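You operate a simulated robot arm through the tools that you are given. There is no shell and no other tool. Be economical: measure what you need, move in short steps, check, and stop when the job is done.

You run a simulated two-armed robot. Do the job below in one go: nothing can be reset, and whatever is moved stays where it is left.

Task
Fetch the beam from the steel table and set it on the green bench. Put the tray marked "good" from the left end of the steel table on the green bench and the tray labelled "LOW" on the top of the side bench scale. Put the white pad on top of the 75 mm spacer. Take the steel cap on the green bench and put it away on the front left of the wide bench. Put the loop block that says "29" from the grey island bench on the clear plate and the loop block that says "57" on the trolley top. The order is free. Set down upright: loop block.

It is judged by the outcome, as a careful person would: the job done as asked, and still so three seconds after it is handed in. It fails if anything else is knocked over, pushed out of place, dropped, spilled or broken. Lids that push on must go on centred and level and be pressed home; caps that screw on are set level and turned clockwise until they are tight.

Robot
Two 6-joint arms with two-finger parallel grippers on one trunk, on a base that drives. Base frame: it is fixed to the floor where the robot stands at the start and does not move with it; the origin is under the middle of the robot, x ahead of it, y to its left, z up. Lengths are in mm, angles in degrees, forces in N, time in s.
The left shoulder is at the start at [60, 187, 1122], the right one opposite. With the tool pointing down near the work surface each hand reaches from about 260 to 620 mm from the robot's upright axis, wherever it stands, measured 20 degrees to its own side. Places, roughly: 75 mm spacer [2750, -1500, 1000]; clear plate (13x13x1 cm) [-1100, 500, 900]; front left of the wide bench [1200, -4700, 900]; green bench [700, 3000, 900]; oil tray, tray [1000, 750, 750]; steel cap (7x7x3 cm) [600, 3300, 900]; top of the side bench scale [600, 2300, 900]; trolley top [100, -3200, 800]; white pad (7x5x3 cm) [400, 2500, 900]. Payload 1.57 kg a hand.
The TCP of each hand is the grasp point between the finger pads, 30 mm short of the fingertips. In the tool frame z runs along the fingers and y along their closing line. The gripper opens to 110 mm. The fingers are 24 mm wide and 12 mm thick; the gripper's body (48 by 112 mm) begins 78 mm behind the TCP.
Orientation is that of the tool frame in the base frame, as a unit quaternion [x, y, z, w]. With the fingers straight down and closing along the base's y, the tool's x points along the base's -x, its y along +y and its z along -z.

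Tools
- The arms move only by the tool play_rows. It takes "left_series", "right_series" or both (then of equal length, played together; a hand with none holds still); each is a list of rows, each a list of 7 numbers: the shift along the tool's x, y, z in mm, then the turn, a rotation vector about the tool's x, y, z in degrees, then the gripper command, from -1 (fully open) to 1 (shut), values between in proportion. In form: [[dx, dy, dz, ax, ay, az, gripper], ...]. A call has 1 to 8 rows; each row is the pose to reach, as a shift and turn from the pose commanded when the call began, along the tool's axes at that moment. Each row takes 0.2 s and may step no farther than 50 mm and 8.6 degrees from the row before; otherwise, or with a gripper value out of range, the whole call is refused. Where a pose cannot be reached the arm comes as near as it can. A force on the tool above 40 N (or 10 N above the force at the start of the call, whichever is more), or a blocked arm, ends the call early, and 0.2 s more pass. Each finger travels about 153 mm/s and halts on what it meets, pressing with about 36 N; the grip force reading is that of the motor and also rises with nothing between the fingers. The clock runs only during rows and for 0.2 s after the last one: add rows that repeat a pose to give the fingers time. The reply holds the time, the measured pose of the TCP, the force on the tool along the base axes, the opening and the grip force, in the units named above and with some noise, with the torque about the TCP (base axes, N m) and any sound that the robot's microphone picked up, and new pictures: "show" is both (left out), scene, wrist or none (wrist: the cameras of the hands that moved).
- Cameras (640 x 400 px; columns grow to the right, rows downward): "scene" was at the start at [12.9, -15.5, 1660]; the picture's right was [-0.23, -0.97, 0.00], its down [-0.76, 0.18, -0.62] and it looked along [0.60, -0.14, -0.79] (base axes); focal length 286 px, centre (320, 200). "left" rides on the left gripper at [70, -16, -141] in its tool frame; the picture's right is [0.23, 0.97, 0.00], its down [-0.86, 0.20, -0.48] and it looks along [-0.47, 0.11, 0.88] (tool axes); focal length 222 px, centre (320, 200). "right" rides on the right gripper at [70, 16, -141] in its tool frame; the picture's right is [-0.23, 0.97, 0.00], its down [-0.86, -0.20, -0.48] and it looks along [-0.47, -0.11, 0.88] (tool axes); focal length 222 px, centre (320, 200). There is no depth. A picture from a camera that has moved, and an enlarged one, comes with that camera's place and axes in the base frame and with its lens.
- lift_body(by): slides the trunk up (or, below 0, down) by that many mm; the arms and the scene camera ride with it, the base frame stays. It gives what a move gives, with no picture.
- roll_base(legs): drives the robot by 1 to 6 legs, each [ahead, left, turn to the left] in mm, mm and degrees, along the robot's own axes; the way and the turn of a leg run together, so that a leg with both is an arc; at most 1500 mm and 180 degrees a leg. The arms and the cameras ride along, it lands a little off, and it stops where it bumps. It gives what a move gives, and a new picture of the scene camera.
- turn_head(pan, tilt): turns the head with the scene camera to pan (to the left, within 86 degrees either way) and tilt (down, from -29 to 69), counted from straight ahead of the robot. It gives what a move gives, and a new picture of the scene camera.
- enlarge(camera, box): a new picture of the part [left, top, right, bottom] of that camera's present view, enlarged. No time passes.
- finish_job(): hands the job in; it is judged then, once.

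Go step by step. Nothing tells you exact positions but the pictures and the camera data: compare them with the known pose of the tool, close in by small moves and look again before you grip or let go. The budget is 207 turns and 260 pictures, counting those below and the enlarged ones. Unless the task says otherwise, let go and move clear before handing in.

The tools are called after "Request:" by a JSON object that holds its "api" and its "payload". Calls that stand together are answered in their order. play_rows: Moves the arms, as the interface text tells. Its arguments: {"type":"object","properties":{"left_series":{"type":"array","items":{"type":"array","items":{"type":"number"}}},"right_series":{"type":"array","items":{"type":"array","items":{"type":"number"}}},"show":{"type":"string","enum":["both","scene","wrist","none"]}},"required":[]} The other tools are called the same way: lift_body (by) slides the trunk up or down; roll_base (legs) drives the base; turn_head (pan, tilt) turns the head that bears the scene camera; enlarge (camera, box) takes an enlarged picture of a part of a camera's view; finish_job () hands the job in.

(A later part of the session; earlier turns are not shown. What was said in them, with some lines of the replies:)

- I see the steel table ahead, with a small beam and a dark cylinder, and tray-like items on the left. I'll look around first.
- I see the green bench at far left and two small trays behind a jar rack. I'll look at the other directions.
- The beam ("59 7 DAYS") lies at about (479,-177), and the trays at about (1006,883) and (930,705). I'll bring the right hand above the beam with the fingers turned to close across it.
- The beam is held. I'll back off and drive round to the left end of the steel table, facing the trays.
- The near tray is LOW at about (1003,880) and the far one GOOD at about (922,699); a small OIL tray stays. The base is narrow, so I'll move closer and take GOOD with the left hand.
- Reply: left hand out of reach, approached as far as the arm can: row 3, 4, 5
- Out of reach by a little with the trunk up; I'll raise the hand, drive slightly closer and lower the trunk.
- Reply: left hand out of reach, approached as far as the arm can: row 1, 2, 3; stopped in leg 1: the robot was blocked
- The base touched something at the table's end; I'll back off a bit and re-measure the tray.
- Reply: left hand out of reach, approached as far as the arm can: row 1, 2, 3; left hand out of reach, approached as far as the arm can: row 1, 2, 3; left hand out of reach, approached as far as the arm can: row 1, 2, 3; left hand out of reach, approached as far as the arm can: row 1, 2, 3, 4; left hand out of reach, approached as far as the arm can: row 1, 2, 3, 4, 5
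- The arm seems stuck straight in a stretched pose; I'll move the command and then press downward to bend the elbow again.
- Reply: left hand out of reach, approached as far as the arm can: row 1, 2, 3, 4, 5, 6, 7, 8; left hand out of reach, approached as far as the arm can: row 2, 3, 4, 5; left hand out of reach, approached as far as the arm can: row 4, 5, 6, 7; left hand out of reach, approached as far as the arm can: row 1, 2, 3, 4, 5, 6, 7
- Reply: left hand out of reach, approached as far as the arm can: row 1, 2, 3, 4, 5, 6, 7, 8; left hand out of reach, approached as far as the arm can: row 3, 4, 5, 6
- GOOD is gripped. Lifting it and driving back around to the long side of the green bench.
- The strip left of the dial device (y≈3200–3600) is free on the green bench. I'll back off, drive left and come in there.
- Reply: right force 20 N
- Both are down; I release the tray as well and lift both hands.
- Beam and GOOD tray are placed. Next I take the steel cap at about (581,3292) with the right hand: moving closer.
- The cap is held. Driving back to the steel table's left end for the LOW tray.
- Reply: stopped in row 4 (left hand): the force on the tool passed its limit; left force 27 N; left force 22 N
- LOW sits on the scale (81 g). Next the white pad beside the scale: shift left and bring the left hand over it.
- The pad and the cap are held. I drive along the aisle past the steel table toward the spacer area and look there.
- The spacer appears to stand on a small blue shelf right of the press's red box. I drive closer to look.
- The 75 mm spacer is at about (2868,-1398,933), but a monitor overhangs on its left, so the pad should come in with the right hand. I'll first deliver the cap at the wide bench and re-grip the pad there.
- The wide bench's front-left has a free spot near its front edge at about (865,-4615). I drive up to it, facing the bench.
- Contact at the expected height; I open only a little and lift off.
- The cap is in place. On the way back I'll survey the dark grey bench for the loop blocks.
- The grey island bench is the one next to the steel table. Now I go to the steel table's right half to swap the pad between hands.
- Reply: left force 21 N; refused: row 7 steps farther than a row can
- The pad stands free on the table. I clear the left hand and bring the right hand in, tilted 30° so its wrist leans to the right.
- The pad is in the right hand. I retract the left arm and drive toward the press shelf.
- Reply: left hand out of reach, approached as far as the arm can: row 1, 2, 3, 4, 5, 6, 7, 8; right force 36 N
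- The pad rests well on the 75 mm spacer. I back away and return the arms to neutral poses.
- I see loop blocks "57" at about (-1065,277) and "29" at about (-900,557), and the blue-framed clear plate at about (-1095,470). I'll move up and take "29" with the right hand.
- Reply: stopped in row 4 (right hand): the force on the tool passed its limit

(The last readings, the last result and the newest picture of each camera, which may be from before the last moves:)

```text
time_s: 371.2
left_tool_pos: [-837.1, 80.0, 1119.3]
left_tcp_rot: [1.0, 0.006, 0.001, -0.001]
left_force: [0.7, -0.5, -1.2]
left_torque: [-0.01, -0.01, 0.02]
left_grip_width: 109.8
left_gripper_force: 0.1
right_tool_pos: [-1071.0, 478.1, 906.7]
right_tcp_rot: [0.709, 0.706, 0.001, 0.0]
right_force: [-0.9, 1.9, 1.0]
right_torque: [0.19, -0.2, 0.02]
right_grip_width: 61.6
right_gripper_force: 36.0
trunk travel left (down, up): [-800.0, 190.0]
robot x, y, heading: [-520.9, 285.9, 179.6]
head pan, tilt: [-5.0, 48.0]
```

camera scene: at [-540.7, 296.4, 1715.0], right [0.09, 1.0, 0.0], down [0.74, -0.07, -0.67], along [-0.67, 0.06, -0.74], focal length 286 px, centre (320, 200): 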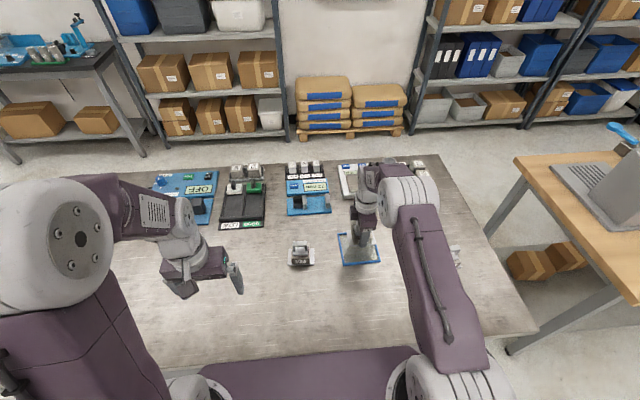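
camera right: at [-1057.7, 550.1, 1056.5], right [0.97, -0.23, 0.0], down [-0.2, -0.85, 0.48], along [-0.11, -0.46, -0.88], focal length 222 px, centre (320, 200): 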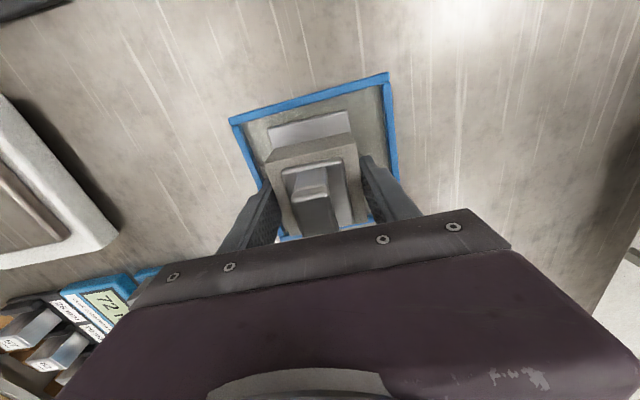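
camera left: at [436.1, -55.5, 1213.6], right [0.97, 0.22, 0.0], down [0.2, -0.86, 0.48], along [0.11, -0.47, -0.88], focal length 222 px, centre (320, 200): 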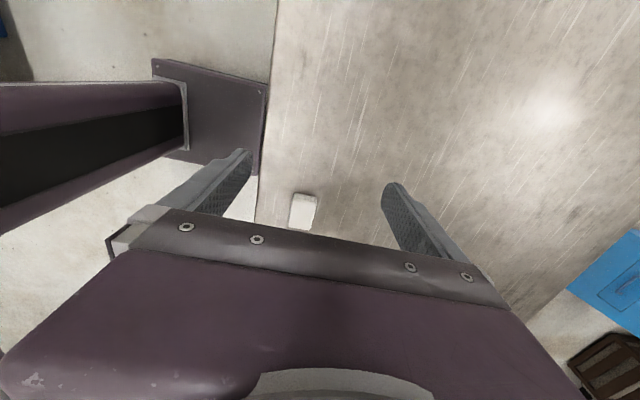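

Request:
{"api": "play_rows", "payload": {"right_series": [[0, 0, 0.8, 0, 0, 0, 1], [0, 0, 0.8, 0, 0, 0, 0.5], [0, 0, 0.8, 0, 0, 0, 0.1], [0, 0, 0.8, 0, 0, 0, -0.3], [0, 0, 0.8, 0, 0, 0, -0.3], [0, 0, -30, 0, 0, 0, -0.3], [0, 0, -70, 0, 0, 0, -0.4], [0, 0, -110, 0, 0, 0, -0.6]], "show": "both"}}

Request:
{"api": "enlarge", "payload": {"camera": "scene", "box": [270, 190, 430, 295]}}

```text
time_s: 373.0
left_tool_pos: [-837.2, 79.4, 1119.3]
left_tcp_rot: [1.0, 0.006, 0.002, -0.001]
left_force: [0.3, 1.0, 0.3]
left_torque: [0.03, 0.03, 0.03]
left_grip_width: 110.0
left_gripper_force: 0.2
right_tool_pos: [-1068.1, 478.2, 1017.8]
right_tcp_rot: [0.708, 0.706, 0.0, 0.0]
right_force: [0.5, -0.5, 0.7]
right_torque: [0.02, 0.03, 0.02]
right_grip_width: 88.0
right_gripper_force: 0.0
trunk travel left (down, up): [-800.0, 190.0]
robot x, y, heading: [-524.0, 286.3, 179.6]
head pan, tilt: [-5.0, 48.0]
camera scene: at [-539.3, 295.2, 1714.9], right [0.09, 1.0, 0.0], down [0.74, -0.07, -0.67], along [-0.67, 0.06, -0.74], focal length 286 px, centre (320, 200)
camera right: at [-1052.0, 547.8, 1160.0], right [0.97, -0.23, 0.0], down [-0.2, -0.86, 0.48], along [-0.11, -0.46, -0.88], focal length 222 px, centre (320, 200)
```

scene: 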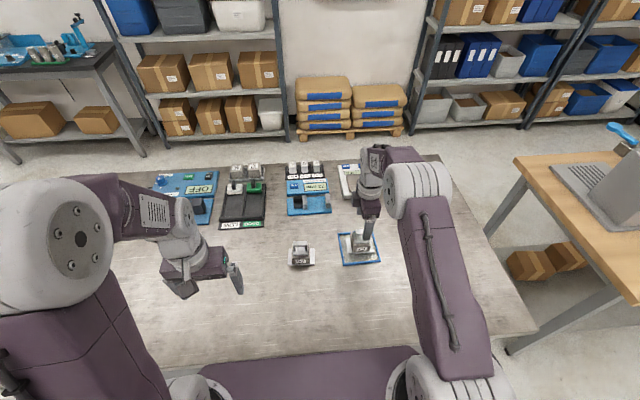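
right: 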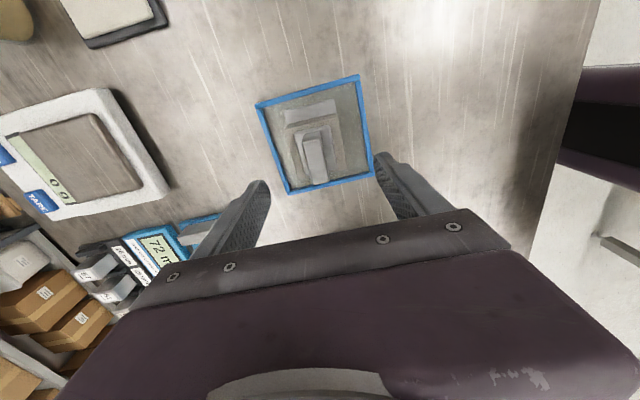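

```text
3.81 times, centred on (350, 242) of scene
camera zoom: at [-539.3, 295.2, 1714.9], right [0.09, 1.0, 0.0], down [0.74, -0.07, -0.67], along [-0.67, 0.06, -0.74], focal length 1090 px, centre (206, 38)
```

zoom: 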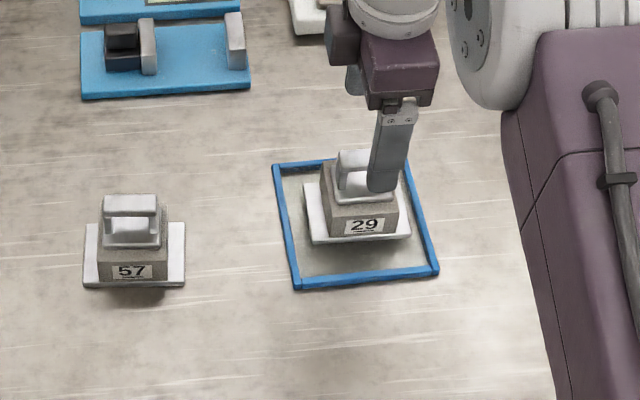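

"29" stands upright on the clear plate. Now I shift left and take "57" with the same hand.

Request:
{"api": "roll_base", "payload": {"legs": [[0, 195, 0.3]]}}

Request:
{"api": "play_rows", "payload": {"right_series": [[0, 0, -20, 0, 0, 0, -1], [0, 0, -20, 0, 0, 0, -1]], "show": "wrist"}}

```text
time_s: 374.6
left_tool_pos: [-836.6, -118.1, 1118.2]
left_tcp_rot: [1.0, 0.011, 0.001, 0.0]
left_force: [0.2, 0.8, 0.1]
left_torque: [-0.04, 0.01, -0.01]
left_grip_width: 110.1
left_gripper_force: 0.0
right_tool_pos: [-1071.2, 276.9, 1018.2]
right_tcp_rot: [0.704, 0.71, 0.0, 0.0]
right_force: [0.1, -0.5, 0.4]
right_torque: [-0.03, -0.01, -0.01]
right_grip_width: 88.0
right_gripper_force: 0.1
trunk travel left (down, up): [-800.0, 190.0]
robot x, y, heading: [-519.9, 92.2, -179.4]
head pan, tilt: [-5.0, 48.0]
camera scene: at [-540.4, 102.4, 1715.0], right [0.08, 1.0, 0.0], down [0.74, -0.06, -0.67], along [-0.67, 0.05, -0.74], focal length 286 px, centre (320, 200)
```

scene: 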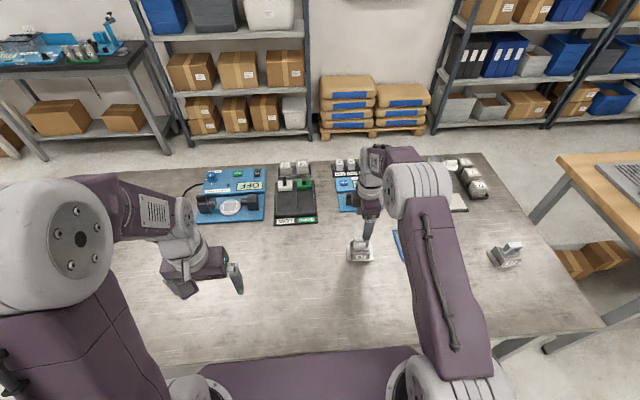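

```text
time_s: 375.2
left_tool_pos: [-834.3, -118.0, 1119.2]
left_tcp_rot: [1.0, 0.012, 0.002, 0.0]
left_force: [0.0, 0.1, -1.1]
left_torque: [0.01, 0.03, 0.0]
left_grip_width: 109.7
left_gripper_force: 0.0
right_tool_pos: [-1069.5, 277.2, 1036.9]
right_tcp_rot: [0.705, 0.709, 0.001, 0.001]
right_force: [-0.6, 0.4, 0.2]
right_torque: [0.0, 0.0, 0.02]
right_grip_width: 110.1
right_gripper_force: 0.0
trunk travel left (down, up): [-800.0, 190.0]
robot x, y, heading: [-520.7, 91.2, -179.6]
head pan, tilt: [-5.0, 48.0]
camera right: at [-1054.8, 347.7, 1178.3], right [0.98, -0.22, 0.0], down [-0.19, -0.86, 0.48], along [-0.11, -0.47, -0.88], focal length 222 px, centre (320, 200)
```

right: 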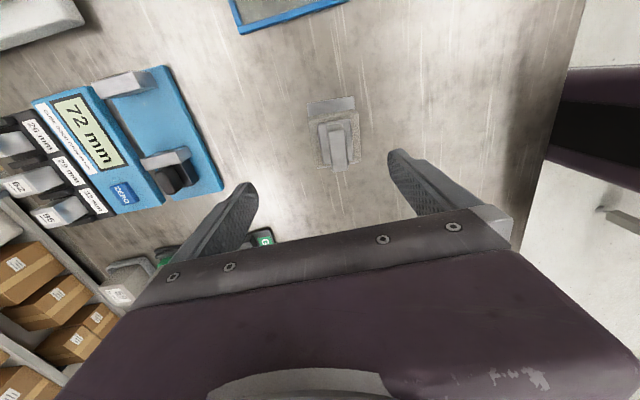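

Request:
{"api": "play_rows", "payload": {"right_series": [[-4, 10, 30, 0, 0, 0, -1], [-7, 21, 60, 0, 0, 0, -1], [-7, 21, 90, 0, 0, 0, -1], [-7, 21, 115, 0, 0, 0, -1], [-7, 21, 131, 0, 0, 0, -1], [-7, 21, 137, 0, 0, 0, -1], [-7, 21, 137, 0, 0, 0, -1]], "show": "wrist"}}

```text
time_s: 376.8
left_tool_pos: [-836.2, -119.1, 1118.3]
left_tcp_rot: [1.0, 0.012, 0.002, 0.0]
left_force: [-0.9, 0.1, 0.2]
left_torque: [0.02, 0.01, 0.0]
left_grip_width: 110.2
left_gripper_force: 0.1
right_tool_pos: [-1049.9, 267.6, 901.5]
right_tcp_rot: [0.704, 0.71, 0.001, -0.001]
right_force: [0.4, -0.3, -0.3]
right_torque: [0.02, -0.01, 0.0]
right_grip_width: 110.1
right_gripper_force: 0.2
trunk travel left (down, up): [-800.0, 190.0]
robot x, y, heading: [-520.7, 89.1, -179.6]
head pan, tilt: [-5.0, 48.0]
camera right: at [-1035.1, 338.2, 1041.6], right [0.98, -0.22, 0.0], down [-0.19, -0.86, 0.48], along [-0.11, -0.47, -0.88], focal length 222 px, centre (320, 200)
```

right: 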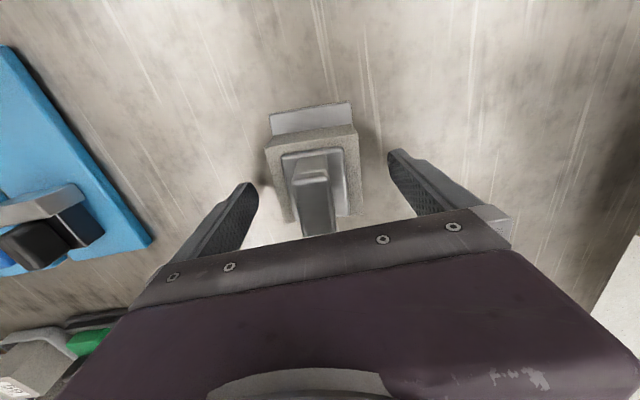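

Centred. Closing on "57" and lifting.

Request:
{"api": "play_rows", "payload": {"right_series": [[0, 0, 5, 0, 0, 0, -1], [0, 0, 5, 0, 0, 0, 0], [0, 0, 5, 0, 0, 0, 1], [0, 0, 5, 0, 0, 0, 1], [0, 0, 5, 0, 0, 0, 1]], "show": "none"}}

Request:
{"api": "play_rows", "payload": {"right_series": [[0, 0, -30, 0, 0, 0, 1], [0, 20, -60, 0, 0, 0, 1], [0, 40, -100, 0, 0, 0, 1], [0, 70, -130, 0, 0, 0, 1], [0, 100, -150, 0, 0, 0, 1]], "show": "wrist"}}

```text
time_s: 378.0
left_tool_pos: [-836.5, -120.1, 1118.8]
left_tcp_rot: [1.0, 0.011, 0.003, -0.002]
left_force: [0.7, 0.3, -0.3]
left_torque: [0.04, 0.01, 0.0]
left_grip_width: 109.8
left_gripper_force: 0.0
right_tool_pos: [-1050.2, 267.7, 896.3]
right_tcp_rot: [0.705, 0.709, 0.0, 0.0]
right_force: [-1.2, 0.3, 1.2]
right_torque: [-0.09, 0.2, -0.17]
right_grip_width: 63.2
right_gripper_force: 36.3
trunk travel left (down, up): [-800.0, 190.0]
robot x, y, heading: [-523.3, 86.9, -179.6]
head pan, tilt: [-5.0, 48.0]
```

```text
time_s: 379.2
left_tool_pos: [-833.9, -119.5, 1120.5]
left_tcp_rot: [1.0, 0.011, 0.001, 0.0]
left_force: [-0.7, -0.4, -0.1]
left_torque: [-0.03, 0.01, 0.0]
left_grip_width: 109.8
left_gripper_force: 0.1
right_tool_pos: [-949.3, 268.7, 1047.9]
right_tcp_rot: [0.705, 0.709, 0.001, 0.0]
right_force: [0.2, -0.2, -5.8]
right_torque: [-0.03, 0.05, 0.01]
right_grip_width: 62.7
right_gripper_force: 35.9
trunk travel left (down, up): [-800.0, 190.0]
robot x, y, heading: [-520.3, 90.6, -179.5]
head pan, tilt: [-5.0, 48.0]
camera right: at [-932.7, 340.0, 1189.7], right [0.98, -0.22, 0.0], down [-0.19, -0.86, 0.48], along [-0.11, -0.47, -0.88], focal length 222 px, centre (320, 200)
```

right: 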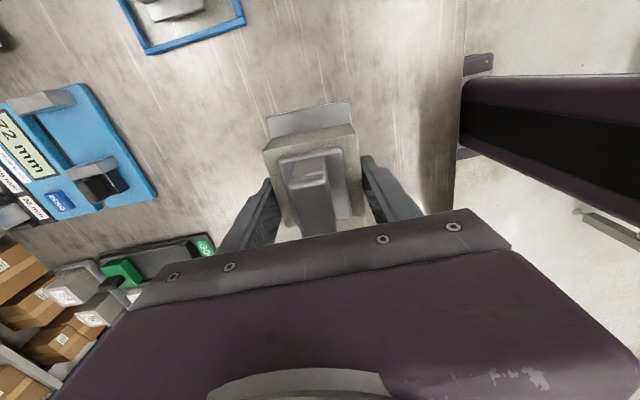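

"57" is held. I drive around to the east side of the trolley, keeping the same heading.

Request:
{"api": "roll_base", "payload": {"legs": [[-170, 0, -0.5], [0, 1450, 0], [0, 300, 0], [-1020, 0, 0], [0, 1400, 0]]}}

Request:
{"api": "turn_head", "payload": {"pan": 0, "tilt": 50}}

```text
time_s: 400.5
left_tool_pos: [479.5, -3202.4, 1118.9]
left_tcp_rot: [1.0, 0.03, 0.002, 0.0]
left_force: [0.5, 0.3, -0.5]
left_torque: [0.04, -0.03, -0.01]
left_grip_width: 110.2
left_gripper_force: 0.1
right_tool_pos: [350.8, -2818.0, 1047.8]
right_tcp_rot: [0.69, 0.724, 0.001, 0.0]
right_force: [-0.6, 0.5, -6.5]
right_torque: [-0.05, 0.02, -0.02]
right_grip_width: 61.5
right_gripper_force: 36.0
trunk travel left (down, up): [-800.0, 190.0]
robot x, y, heading: [785.1, -2982.3, -177.2]
head pan, tilt: [-5.0, 48.0]
camera scene: at [766.8, -2971.2, 1715.0], right [0.04, 1.0, 0.0], down [0.74, -0.03, -0.67], along [-0.67, 0.03, -0.74], focal length 286 px, centre (320, 200)
```

scene: 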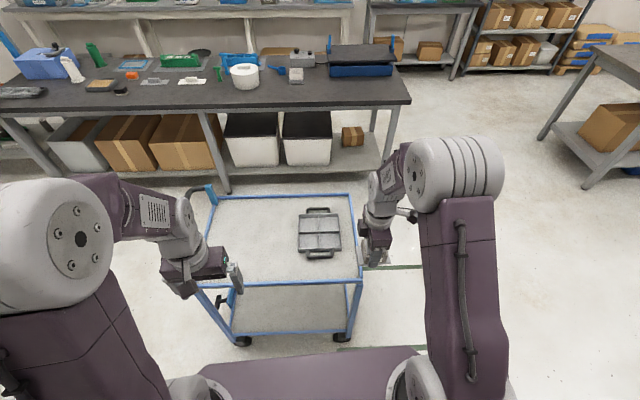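

```text
time_s: 401.2
left_tool_pos: [481.7, -3203.9, 1118.1]
left_tcp_rot: [0.999, 0.032, 0.001, 0.0]
left_force: [-0.2, -0.3, 1.1]
left_torque: [0.0, 0.03, 0.0]
left_grip_width: 109.8
left_gripper_force: 0.1
right_tool_pos: [351.9, -2817.5, 1047.0]
right_tcp_rot: [0.69, 0.724, 0.001, 0.0]
right_force: [-0.5, -0.5, -5.9]
right_torque: [-0.06, -0.03, 0.04]
right_grip_width: 61.6
right_gripper_force: 35.7
trunk travel left (down, up): [-800.0, 190.0]
robot x, y, heading: [788.4, -2978.5, -177.4]
head pan, tilt: [0.0, 50.0]
camera scene: at [768.6, -2978.6, 1712.3], right [-0.05, 1.0, 0.0], down [0.77, 0.04, -0.64], along [-0.64, -0.03, -0.77], focal length 286 px, centre (320, 200)
```

scene: 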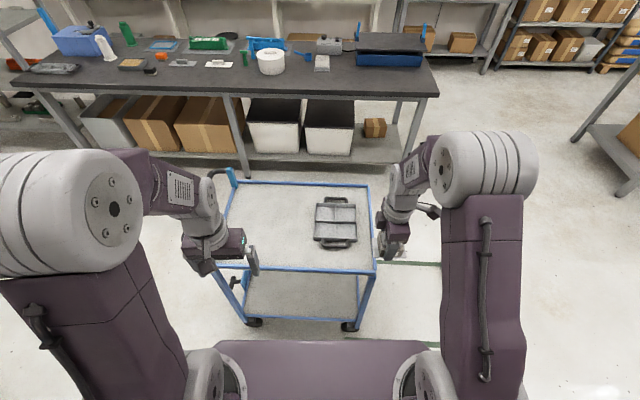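

Request:
{"api": "roll_base", "payload": {"legs": [[60, 335, -2.6]]}}

Request:
{"api": "lift_body", "payload": {"by": -100}}

Request:
{"api": "play_rows", "payload": {"right_series": [[0, 0, 0, 0, 0, 0, 1]], "show": "both"}}

```text
time_s: 403.4
left_tool_pos: [420.6, -3517.7, 1118.8]
left_tcp_rot: [1.0, 0.006, 0.002, -0.001]
left_force: [-0.2, -0.3, -0.6]
left_torque: [0.01, -0.02, 0.0]
left_grip_width: 110.1
left_gripper_force: 0.1
right_tool_pos: [309.0, -3127.6, 1047.7]
right_tcp_rot: [0.708, 0.706, 0.0, 0.001]
right_force: [-0.9, -0.2, -6.5]
right_torque: [-0.06, 0.03, 0.0]
right_grip_width: 61.8
right_gripper_force: 35.9
trunk travel left (down, up): [-800.0, 190.0]
robot x, y, heading: [735.3, -3312.4, 179.9]
head pan, tilt: [0.0, 50.0]
camera scene: at [718.3, -3307.8, 1712.2], right [0.0, 1.0, 0.0], down [0.77, 0.0, -0.64], along [-0.64, 0.0, -0.77], focal length 286 px, centre (320, 200)
```

scene: 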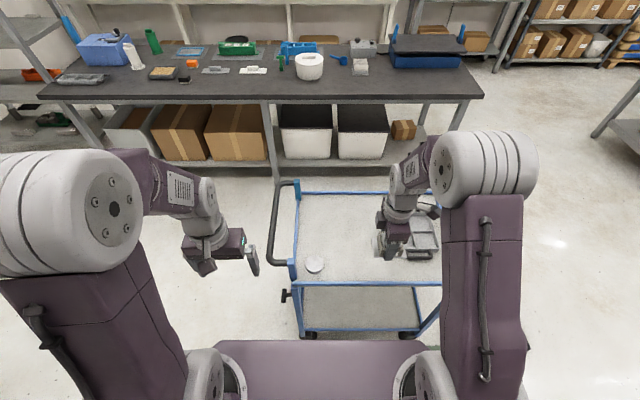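

```text
time_s: 404.7
left_tool_pos: [418.6, -3519.8, 1019.2]
left_tcp_rot: [1.0, 0.008, 0.002, -0.001]
left_force: [0.3, -0.4, -0.4]
left_torque: [0.02, 0.0, 0.0]
left_grip_width: 110.0
left_gripper_force: 0.0
right_tool_pos: [308.4, -3129.3, 946.9]
right_tcp_rot: [0.707, 0.707, 0.002, 0.0]
right_force: [0.6, -0.4, -6.0]
right_torque: [-0.04, 0.01, 0.03]
right_grip_width: 61.9
right_gripper_force: 36.0
trunk travel left (down, up): [-700.0, 290.0]
robot x, y, heading: [733.8, -3310.7, 179.9]
head pan, tilt: [0.0, 50.0]
```

```text
time_s: 405.1
left_tool_pos: [418.5, -3518.0, 1018.7]
left_tcp_rot: [1.0, 0.006, 0.002, -0.001]
left_force: [0.3, -0.5, 0.5]
left_torque: [0.0, 0.01, -0.04]
left_grip_width: 110.3
left_gripper_force: 0.1
right_tool_pos: [308.7, -3129.9, 945.9]
right_tcp_rot: [0.708, 0.706, 0.001, 0.0]
right_force: [0.2, 1.1, -6.9]
right_torque: [-0.07, 0.02, -0.01]
right_grip_width: 61.6
right_gripper_force: 36.3
trunk travel left (down, up): [-700.0, 290.0]
robot x, y, heading: [737.3, -3315.1, 179.9]
head pan, tilt: [0.0, 50.0]
camera scene: at [717.8, -3310.1, 1612.3], right [0.0, 1.0, 0.0], down [0.77, 0.0, -0.64], along [-0.64, 0.0, -0.77], focal length 286 px, centre (320, 200)
camera right: at [324.6, -3059.0, 1088.6], right [0.97, -0.23, 0.0], down [-0.2, -0.86, 0.48], along [-0.11, -0.46, -0.88], focal length 222 px, centre (320, 200)
```

scene: 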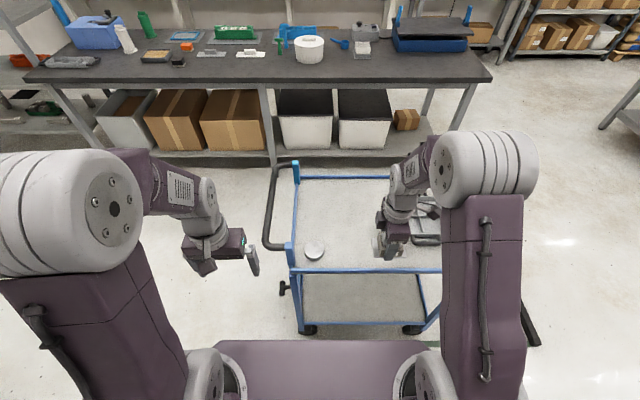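
right: 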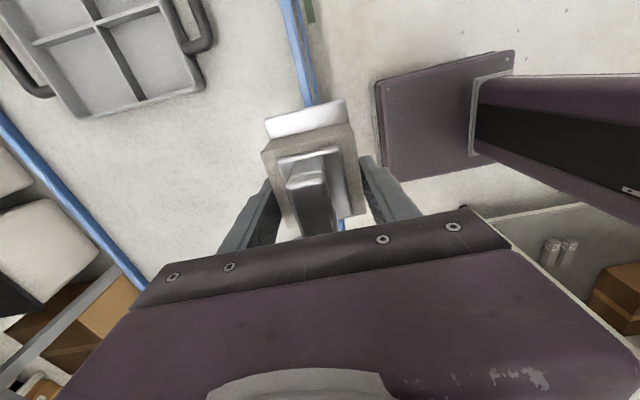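

Request:
{"api": "roll_base", "payload": {"legs": [[60, 0, 0]]}}

Request:
{"api": "play_rows", "payload": {"right_series": [[-20, -27, 0, 0, 0, 0, 1], [-40, -54, 10, 0, 0, 0, 1], [-60, -80, 25, 0, 0, 0, 1], [-60, -80, 50, 0, 0, 0, 1], [-60, -80, 70, 0, 0, 0, 1], [-60, -80, 70, 0, 0, 0, 1]], "show": "both"}}

Request:
{"api": "enlarge", "payload": {"camera": "scene", "box": [290, 160, 470, 295]}}

```text
time_s: 406.1
left_tool_pos: [365.1, -3518.8, 1019.2]
left_tcp_rot: [1.0, 0.008, 0.0, 0.0]
left_force: [0.1, -0.2, -0.2]
left_torque: [0.02, 0.02, -0.01]
left_grip_width: 110.0
left_gripper_force: 0.1
right_tool_pos: [253.6, -3129.4, 949.8]
right_tcp_rot: [0.708, 0.706, 0.001, -0.001]
right_force: [-0.1, 0.0, -6.6]
right_torque: [-0.05, 0.01, 0.01]
right_grip_width: 61.5
right_gripper_force: 35.9
trunk travel left (down, up): [-700.0, 290.0]
robot x, y, heading: [677.8, -3311.3, 179.8]
head pan, tilt: [0.0, 50.0]
camera scene: at [663.9, -3310.0, 1612.3], right [0.0, 1.0, 0.0], down [0.76, 0.0, -0.64], along [-0.64, 0.0, -0.76], focal length 286 px, centre (320, 200)
```

scene: 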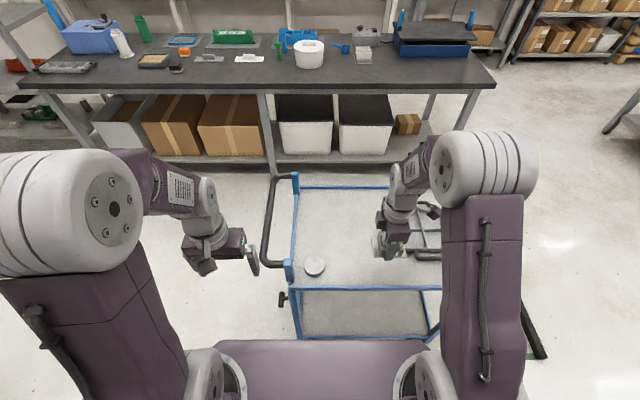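

```text
time_s: 407.5
left_tool_pos: [361.8, -3519.8, 1018.8]
left_tcp_rot: [1.0, 0.008, 0.001, -0.001]
left_force: [-0.2, 0.4, 0.0]
left_torque: [0.01, 0.02, 0.01]
left_grip_width: 110.1
left_gripper_force: 0.1
right_tool_pos: [171.1, -3191.2, 878.6]
right_tcp_rot: [0.708, 0.706, 0.001, 0.001]
right_force: [0.3, -0.5, -6.1]
right_torque: [-0.1, -0.02, 0.0]
right_grip_width: 61.8
right_gripper_force: 36.0
trunk travel left (down, up): [-700.0, 290.0]
robot x, y, heading: [677.2, -3311.7, 179.7]
head pan, tilt: [0.0, 50.0]
camera scene: at [659.5, -3310.4, 1612.2], right [0.0, 1.0, 0.0], down [0.77, 0.0, -0.64], along [-0.64, 0.0, -0.77], focal length 286 px, centre (320, 200)
camera right: at [185.9, -3121.4, 1019.6], right [0.97, -0.23, 0.0], down [-0.2, -0.86, 0.48], along [-0.11, -0.46, -0.88], focal length 222 px, centre (320, 200)
```

scene: 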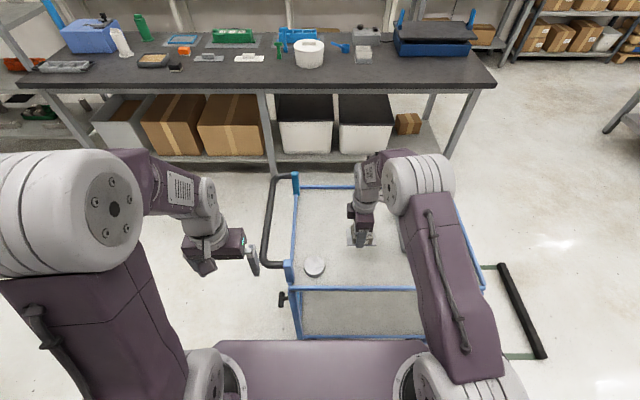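
right: 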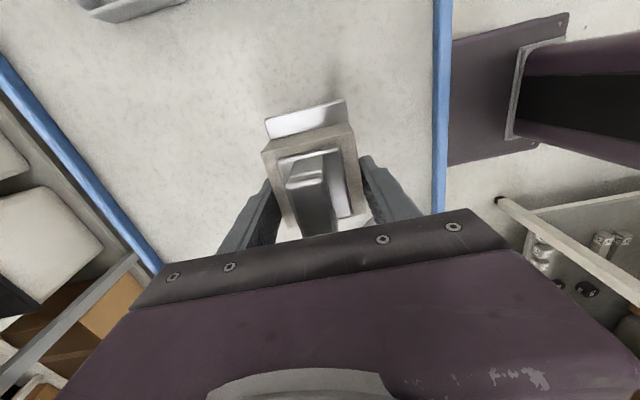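

```text
2.96 times, centred on (380, 228) of scene
camera zoom: at [659.5, -3310.4, 1612.2], right [0.0, 1.0, 0.0], down [0.77, 0.0, -0.64], along [-0.64, 0.0, -0.77], focal length 848 px, centre (142, 118)
```

zoom: 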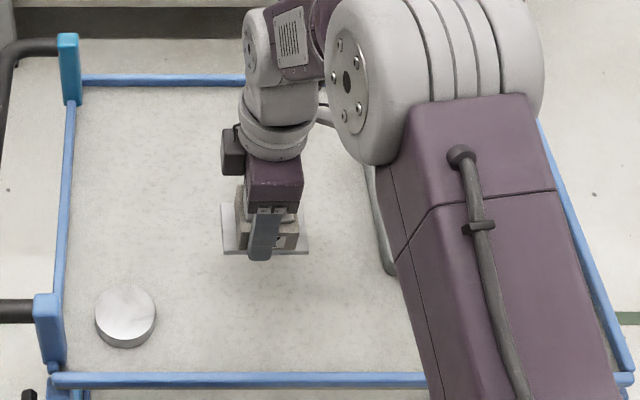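

Request:
{"api": "play_rows", "payload": {"right_series": [[0, 0, 4, 0, 0, 0, 1], [0, 0, 8, 0, 0, 0, 1], [0, 0, 12, 0, 0, 0, 1], [0, 0, 16, 0, 0, 0, 1], [0, 0, 20, 0, 0, 0, 1], [0, 0, 20, 0, 0, 0, 1]], "show": "wrist"}}

```text
time_s: 408.9
left_tool_pos: [361.5, -3520.2, 1017.7]
left_tcp_rot: [1.0, 0.008, 0.002, 0.0]
left_force: [-0.8, -0.4, 0.4]
left_torque: [-0.02, 0.02, 0.02]
left_grip_width: 110.0
left_gripper_force: 0.1
right_tool_pos: [170.6, -3189.0, 857.3]
right_tcp_rot: [0.708, 0.706, 0.002, 0.0]
right_force: [0.0, -0.7, -7.4]
right_torque: [-0.05, -0.02, -0.01]
right_grip_width: 61.6
right_gripper_force: 36.6
trunk travel left (down, up): [-700.0, 290.0]
robot x, y, heading: [679.8, -3310.6, 180.0]
head pan, tilt: [0.0, 50.0]
camera right: at [186.6, -3119.1, 998.3], right [0.97, -0.23, 0.0], down [-0.2, -0.86, 0.48], along [-0.11, -0.46, -0.88], focal length 222 px, centre (320, 200)
```

right: 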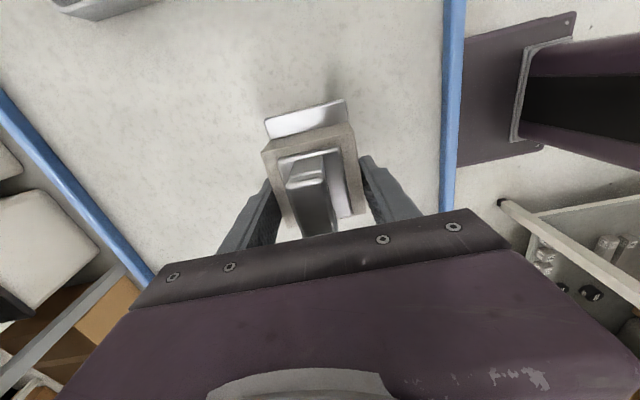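

Request:
{"api": "play_rows", "payload": {"right_series": [[0, 0, 3, 0, 0, 0, 1], [0, 0, 6, 0, 0, 0, 1], [0, 0, 9, 0, 0, 0, 1], [0, 0, 12, 0, 0, 0, 1], [0, 0, 15, 0, 0, 0, 1], [0, 0, 18, 0, 0, 0, 1], [0, 0, 21, 0, 0, 0, 1], [0, 0, 21, 0, 0, 0, 1]], "show": "none"}}

```text
time_s: 410.7
left_tool_pos: [362.5, -3518.9, 1019.0]
left_tcp_rot: [1.0, 0.008, 0.002, 0.001]
left_force: [-0.7, 0.5, -0.2]
left_torque: [-0.04, 0.01, 0.0]
left_grip_width: 109.8
left_gripper_force: 0.1
right_tool_pos: [171.6, -3189.8, 836.7]
right_tcp_rot: [0.707, 0.707, 0.002, 0.001]
right_force: [-0.4, -0.4, -7.2]
right_torque: [-0.06, 0.01, -0.04]
right_grip_width: 61.9
right_gripper_force: 36.1
trunk travel left (down, up): [-700.0, 290.0]
robot x, y, heading: [675.3, -3309.1, 179.9]
head pan, tilt: [0.0, 50.0]
```

Request:
{"api": "play_rows", "payload": {"right_series": [[0, 0, 3, 0, 0, 0, 1], [0, 0, 6, 0, 0, 0, 1], [0, 0, 9, 0, 0, 0, 1], [0, 0, 12, 0, 0, 0, 1], [0, 0, 15, 0, 0, 0, 1], [0, 0, 15, 0, 0, 0, 1]], "show": "wrist"}}

Request:
{"api": "enlarge", "payload": {"camera": "scene", "box": [320, 190, 420, 265]}}

```text
time_s: 412.1
left_tool_pos: [361.2, -3519.3, 1018.5]
left_tcp_rot: [1.0, 0.008, 0.002, 0.0]
left_force: [0.3, 0.3, 1.2]
left_torque: [-0.01, 0.03, -0.02]
left_grip_width: 110.3
left_gripper_force: 0.1
right_tool_pos: [169.6, -3189.7, 820.5]
right_tcp_rot: [0.707, 0.707, 0.001, 0.0]
right_force: [0.5, -0.9, -5.7]
right_torque: [-0.05, 0.02, -0.03]
right_grip_width: 61.5
right_gripper_force: 35.7
trunk travel left (down, up): [-700.0, 290.0]
robot x, y, heading: [675.9, -3309.5, 179.7]
head pan, tilt: [0.0, 50.0]
camera right: at [186.1, -3119.4, 962.0], right [0.97, -0.23, 0.0], down [-0.2, -0.86, 0.48], along [-0.11, -0.46, -0.88], focal length 222 px, centre (320, 200)
```

right: 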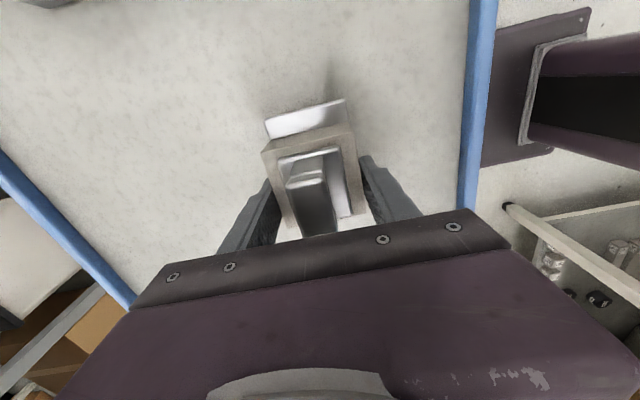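

```text
5.33 times, centred on (370, 228) of scene
camera zoom: at [659.6, -3310.1, 1612.2], right [0.0, 1.0, 0.0], down [0.77, 0.0, -0.64], along [-0.64, 0.0, -0.77], focal length 1526 px, centre (53, 53)
```

zoom: 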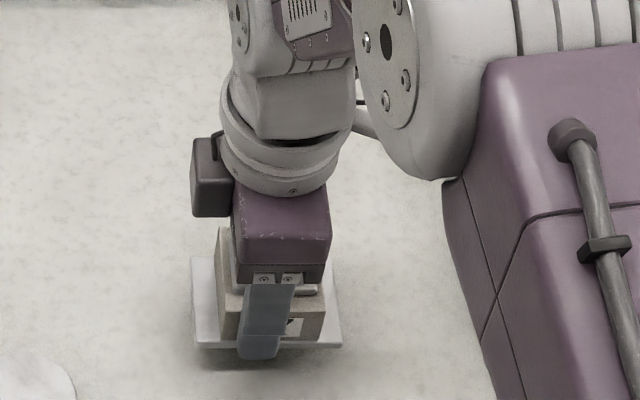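

Request:
{"api": "play_rows", "payload": {"right_series": [[0, 0, 3, 0, 0, 0, 1], [0, 0, 6, 0, 0, 0, 1], [0, 0, 9, 0, 0, 0, 1], [0, 0, 11, 0, 0, 0, 1], [0, 0, 11, 0, 0, 0, 1]], "show": "none"}}

```text
time_s: 413.3
left_tool_pos: [361.6, -3519.7, 1018.4]
left_tcp_rot: [1.0, 0.008, 0.002, -0.001]
left_force: [-0.8, -0.1, -0.4]
left_torque: [0.0, -0.01, 0.01]
left_grip_width: 109.9
left_gripper_force: 0.1
right_tool_pos: [171.5, -3190.2, 809.7]
right_tcp_rot: [0.708, 0.706, 0.002, 0.0]
right_force: [-0.5, -0.4, -6.3]
right_torque: [-0.07, 0.01, -0.02]
right_grip_width: 61.5
right_gripper_force: 35.6
trunk travel left (down, up): [-700.0, 290.0]
robot x, y, heading: [678.8, -3311.9, 179.7]
head pan, tilt: [0.0, 50.0]
```

Request:
{"api": "play_rows", "payload": {"right_series": [[0, 0, 3, 0, 0, 0, 1], [0, 0, 6, 0, 0, 0, 1], [0, 0, 8, 0, 0, 0, 1], [0, 0, 10, 0, 0, 0, 1], [0, 0, 10, 0, 0, 0, 1]], "show": "none"}}

```text
time_s: 414.5
left_tool_pos: [362.1, -3518.9, 1019.2]
left_tcp_rot: [1.0, 0.008, 0.001, 0.0]
left_force: [0.1, 0.5, 0.0]
left_torque: [-0.03, 0.0, -0.03]
left_grip_width: 110.0
left_gripper_force: 0.1
right_tool_pos: [170.1, -3188.6, 801.0]
right_tcp_rot: [0.708, 0.706, 0.001, 0.0]
right_force: [-0.6, 0.5, -5.5]
right_torque: [-0.05, -0.02, 0.03]
right_grip_width: 61.5
right_gripper_force: 35.9
trunk travel left (down, up): [-700.0, 290.0]
robot x, y, heading: [676.4, -3313.4, 179.9]
head pan, tilt: [0.0, 50.0]
```

Request:
{"api": "play_rows", "payload": {"right_series": [[0, 0, 3, 0, 0, 0, 1], [0, 0, 6, 0, 0, 0, 1], [0, 0, 9, 0, 0, 0, 1], [0, 0, 12, 0, 0, 0, 1], [0, 0, 12, 0, 0, 0, 1]], "show": "none"}}

Request:
{"api": "enlarge", "payload": {"camera": "scene", "box": [320, 190, 420, 265]}}

```text
time_s: 415.7
left_tool_pos: [365.4, -3520.6, 1019.5]
left_tcp_rot: [1.0, 0.008, 0.0, -0.001]
left_force: [-0.7, 0.3, -0.3]
left_torque: [-0.01, 0.0, 0.0]
left_grip_width: 110.2
left_gripper_force: 0.0
right_tool_pos: [171.7, -3188.7, 790.1]
right_tcp_rot: [0.708, 0.706, -0.002, -0.003]
right_force: [-4.9, 2.2, 32.2]
right_torque: [0.27, 0.12, -0.09]
right_grip_width: 62.0
right_gripper_force: 35.9
trunk travel left (down, up): [-700.0, 290.0]
robot x, y, heading: [678.4, -3313.9, 179.9]
head pan, tilt: [0.0, 50.0]
```

```text
5.33 times, centred on (370, 228) of scene
camera zoom: at [665.1, -3311.0, 1612.5], right [0.0, 1.0, 0.0], down [0.76, 0.0, -0.65], along [-0.65, 0.0, -0.76], focal length 1526 px, centre (53, 53)
```

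zoom: 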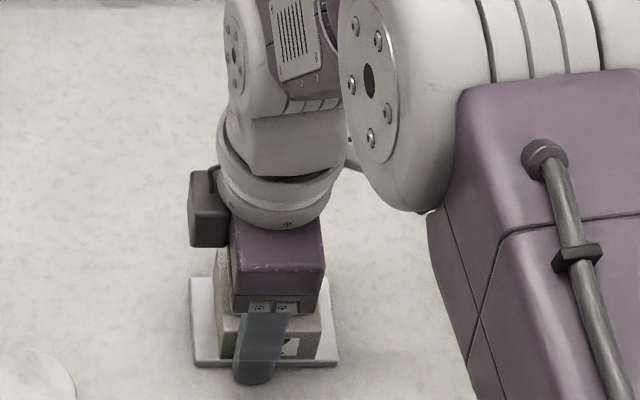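

Contact with the trolley top. Easing the pressure, then releasing and lifting clear.

Request:
{"api": "play_rows", "payload": {"right_series": [[0, 0, -1, 0, 0, 0, 1], [0, 0, -1.5, 0, 0, 0, 1], [0, 0, -1.5, 0, 0, 0, 0.5], [0, 0, -1.5, 0, 0, 0, 0], [0, 0, -1.5, 0, 0, 0, -0.5], [0, 0, -1.5, 0, 0, 0, -0.5], [0, 0, -35, 0, 0, 0, -0.5], [0, 0, -80, 0, 0, 0, -0.5]], "show": "none"}}

Request:
{"api": "play_rows", "payload": {"right_series": [[0, 20, -40, 0, 0, 0, -0.5], [0, 50, -80, 0, 0, 0, -0.5], [0, 80, -110, 0, 0, 0, -0.5]], "show": "both"}}

Request:
{"api": "enlarge", "payload": {"camera": "scene", "box": [280, 160, 460, 295]}}

```text
time_s: 417.5
left_tool_pos: [364.1, -3519.9, 1018.8]
left_tcp_rot: [1.0, 0.008, 0.001, -0.001]
left_force: [0.9, 0.8, -0.2]
left_torque: [-0.01, 0.07, 0.03]
left_grip_width: 110.4
left_gripper_force: 0.1
right_tool_pos: [173.5, -3190.8, 867.8]
right_tcp_rot: [0.708, 0.706, 0.0, 0.0]
right_force: [0.9, -0.3, 0.3]
right_torque: [0.01, 0.02, -0.01]
right_grip_width: 82.6
right_gripper_force: 0.0
trunk travel left (down, up): [-700.0, 290.0]
robot x, y, heading: [674.8, -3314.2, 180.0]
head pan, tilt: [0.0, 50.0]
```

```text
time_s: 418.3
left_tool_pos: [363.3, -3520.1, 1019.3]
left_tcp_rot: [1.0, 0.008, 0.001, -0.001]
left_force: [0.0, -0.5, 0.8]
left_torque: [0.01, 0.0, 0.0]
left_grip_width: 109.9
left_gripper_force: 0.0
right_tool_pos: [251.7, -3188.2, 979.7]
right_tcp_rot: [0.707, 0.707, 0.002, -0.001]
right_force: [0.1, -0.2, 0.2]
right_torque: [0.01, 0.01, -0.01]
right_grip_width: 82.6
right_gripper_force: 0.1
trunk travel left (down, up): [-700.0, 290.0]
robot x, y, heading: [680.4, -3312.3, 179.9]
head pan, tilt: [0.0, 50.0]
camera scene: at [661.8, -3310.6, 1612.2], right [0.0, 1.0, 0.0], down [0.77, 0.0, -0.64], along [-0.64, 0.0, -0.77], focal length 286 px, centre (320, 200)
camera right: at [268.0, -3119.3, 1122.7], right [0.97, -0.23, 0.0], down [-0.2, -0.86, 0.48], along [-0.11, -0.46, -0.88], focal length 222 px, centre (320, 200)
```

scene: 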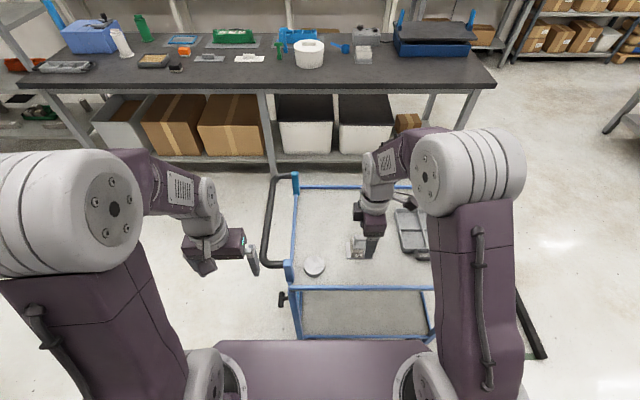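
right: 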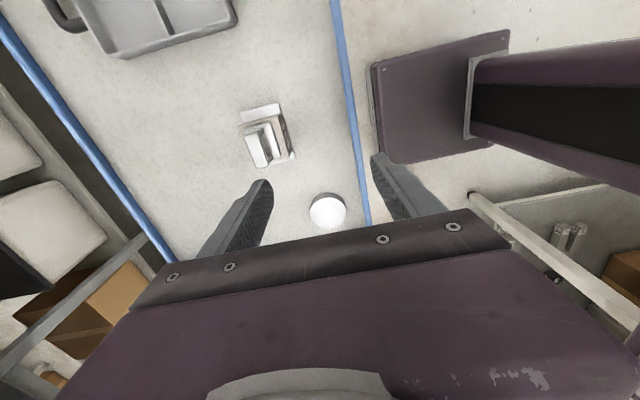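

```text
2.96 times, centred on (370, 228) of scene
camera zoom: at [661.8, -3310.6, 1612.2], right [0.0, 1.0, 0.0], down [0.77, 0.0, -0.64], along [-0.64, 0.0, -0.77], focal length 848 px, centre (172, 118)
```

zoom: 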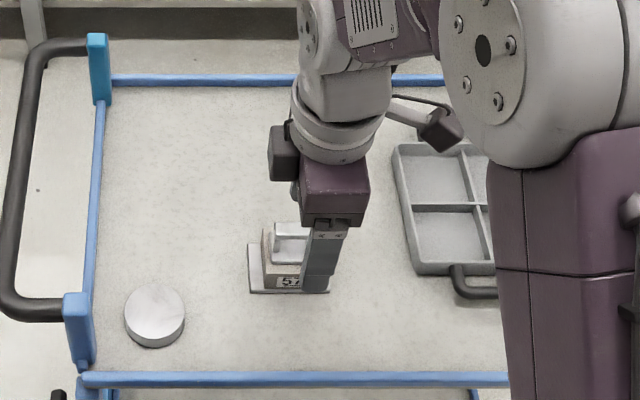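

"57" stands upright on the trolley. I back clear before handing in.

Request:
{"api": "roll_base", "payload": {"legs": [[-120, 0, 0]]}}

```text
time_s: 419.5
left_tool_pos: [477.8, -3519.5, 1018.7]
left_tcp_rot: [1.0, 0.006, 0.002, -0.001]
left_force: [-0.2, 0.6, 0.0]
left_torque: [-0.01, 0.0, 0.01]
left_grip_width: 109.9
left_gripper_force: 0.0
right_tool_pos: [367.0, -3187.4, 981.0]
right_tcp_rot: [0.71, 0.705, 0.001, 0.0]
right_force: [0.2, 0.1, 0.4]
right_torque: [-0.02, 0.0, -0.02]
right_grip_width: 82.6
right_gripper_force: 0.1
trunk travel left (down, up): [-700.0, 290.0]
robot x, y, heading: [795.7, -3313.2, 179.7]
head pan, tilt: [0.0, 50.0]
camera scene: at [775.9, -3310.7, 1612.2], right [0.0, 1.0, 0.0], down [0.77, 0.0, -0.64], along [-0.64, 0.0, -0.77], focal length 286 px, centre (320, 200)
```

scene: 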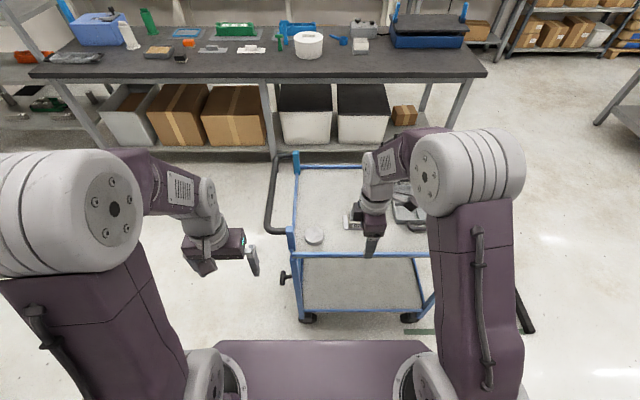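

Everything is placed and both hands are clear, so I'm handing the job in.

Request:
{"api": "finish_job", "payload": {}}

```text
The job is handed in.
```

I placed all seven items and handed the job in; the result has not come back.

- **Beam and "good" tray:** both are on the green bench, near its left end.
- **"LOW" tray:** it is on top of the scale, which read 81 g after I let go.
- **White pad:** it sits flat on the 75 mm spacer by the press.
- **Steel cap:** it is near the front edge of the wide bench, on the left half. Free space there was tight, so it sits about 1 cm in from the edge. I took "front left" to mean the side I approached from.
- **Loop block "29":** it stands upright on the clear plate.
- **Loop block "57":** it stands upright on the trolley top.

The base bumped something at the left end of the steel table once. I backed off, and the trays there had not shifted. I saw nothing else move there, but I did not check the rest of the table closely.
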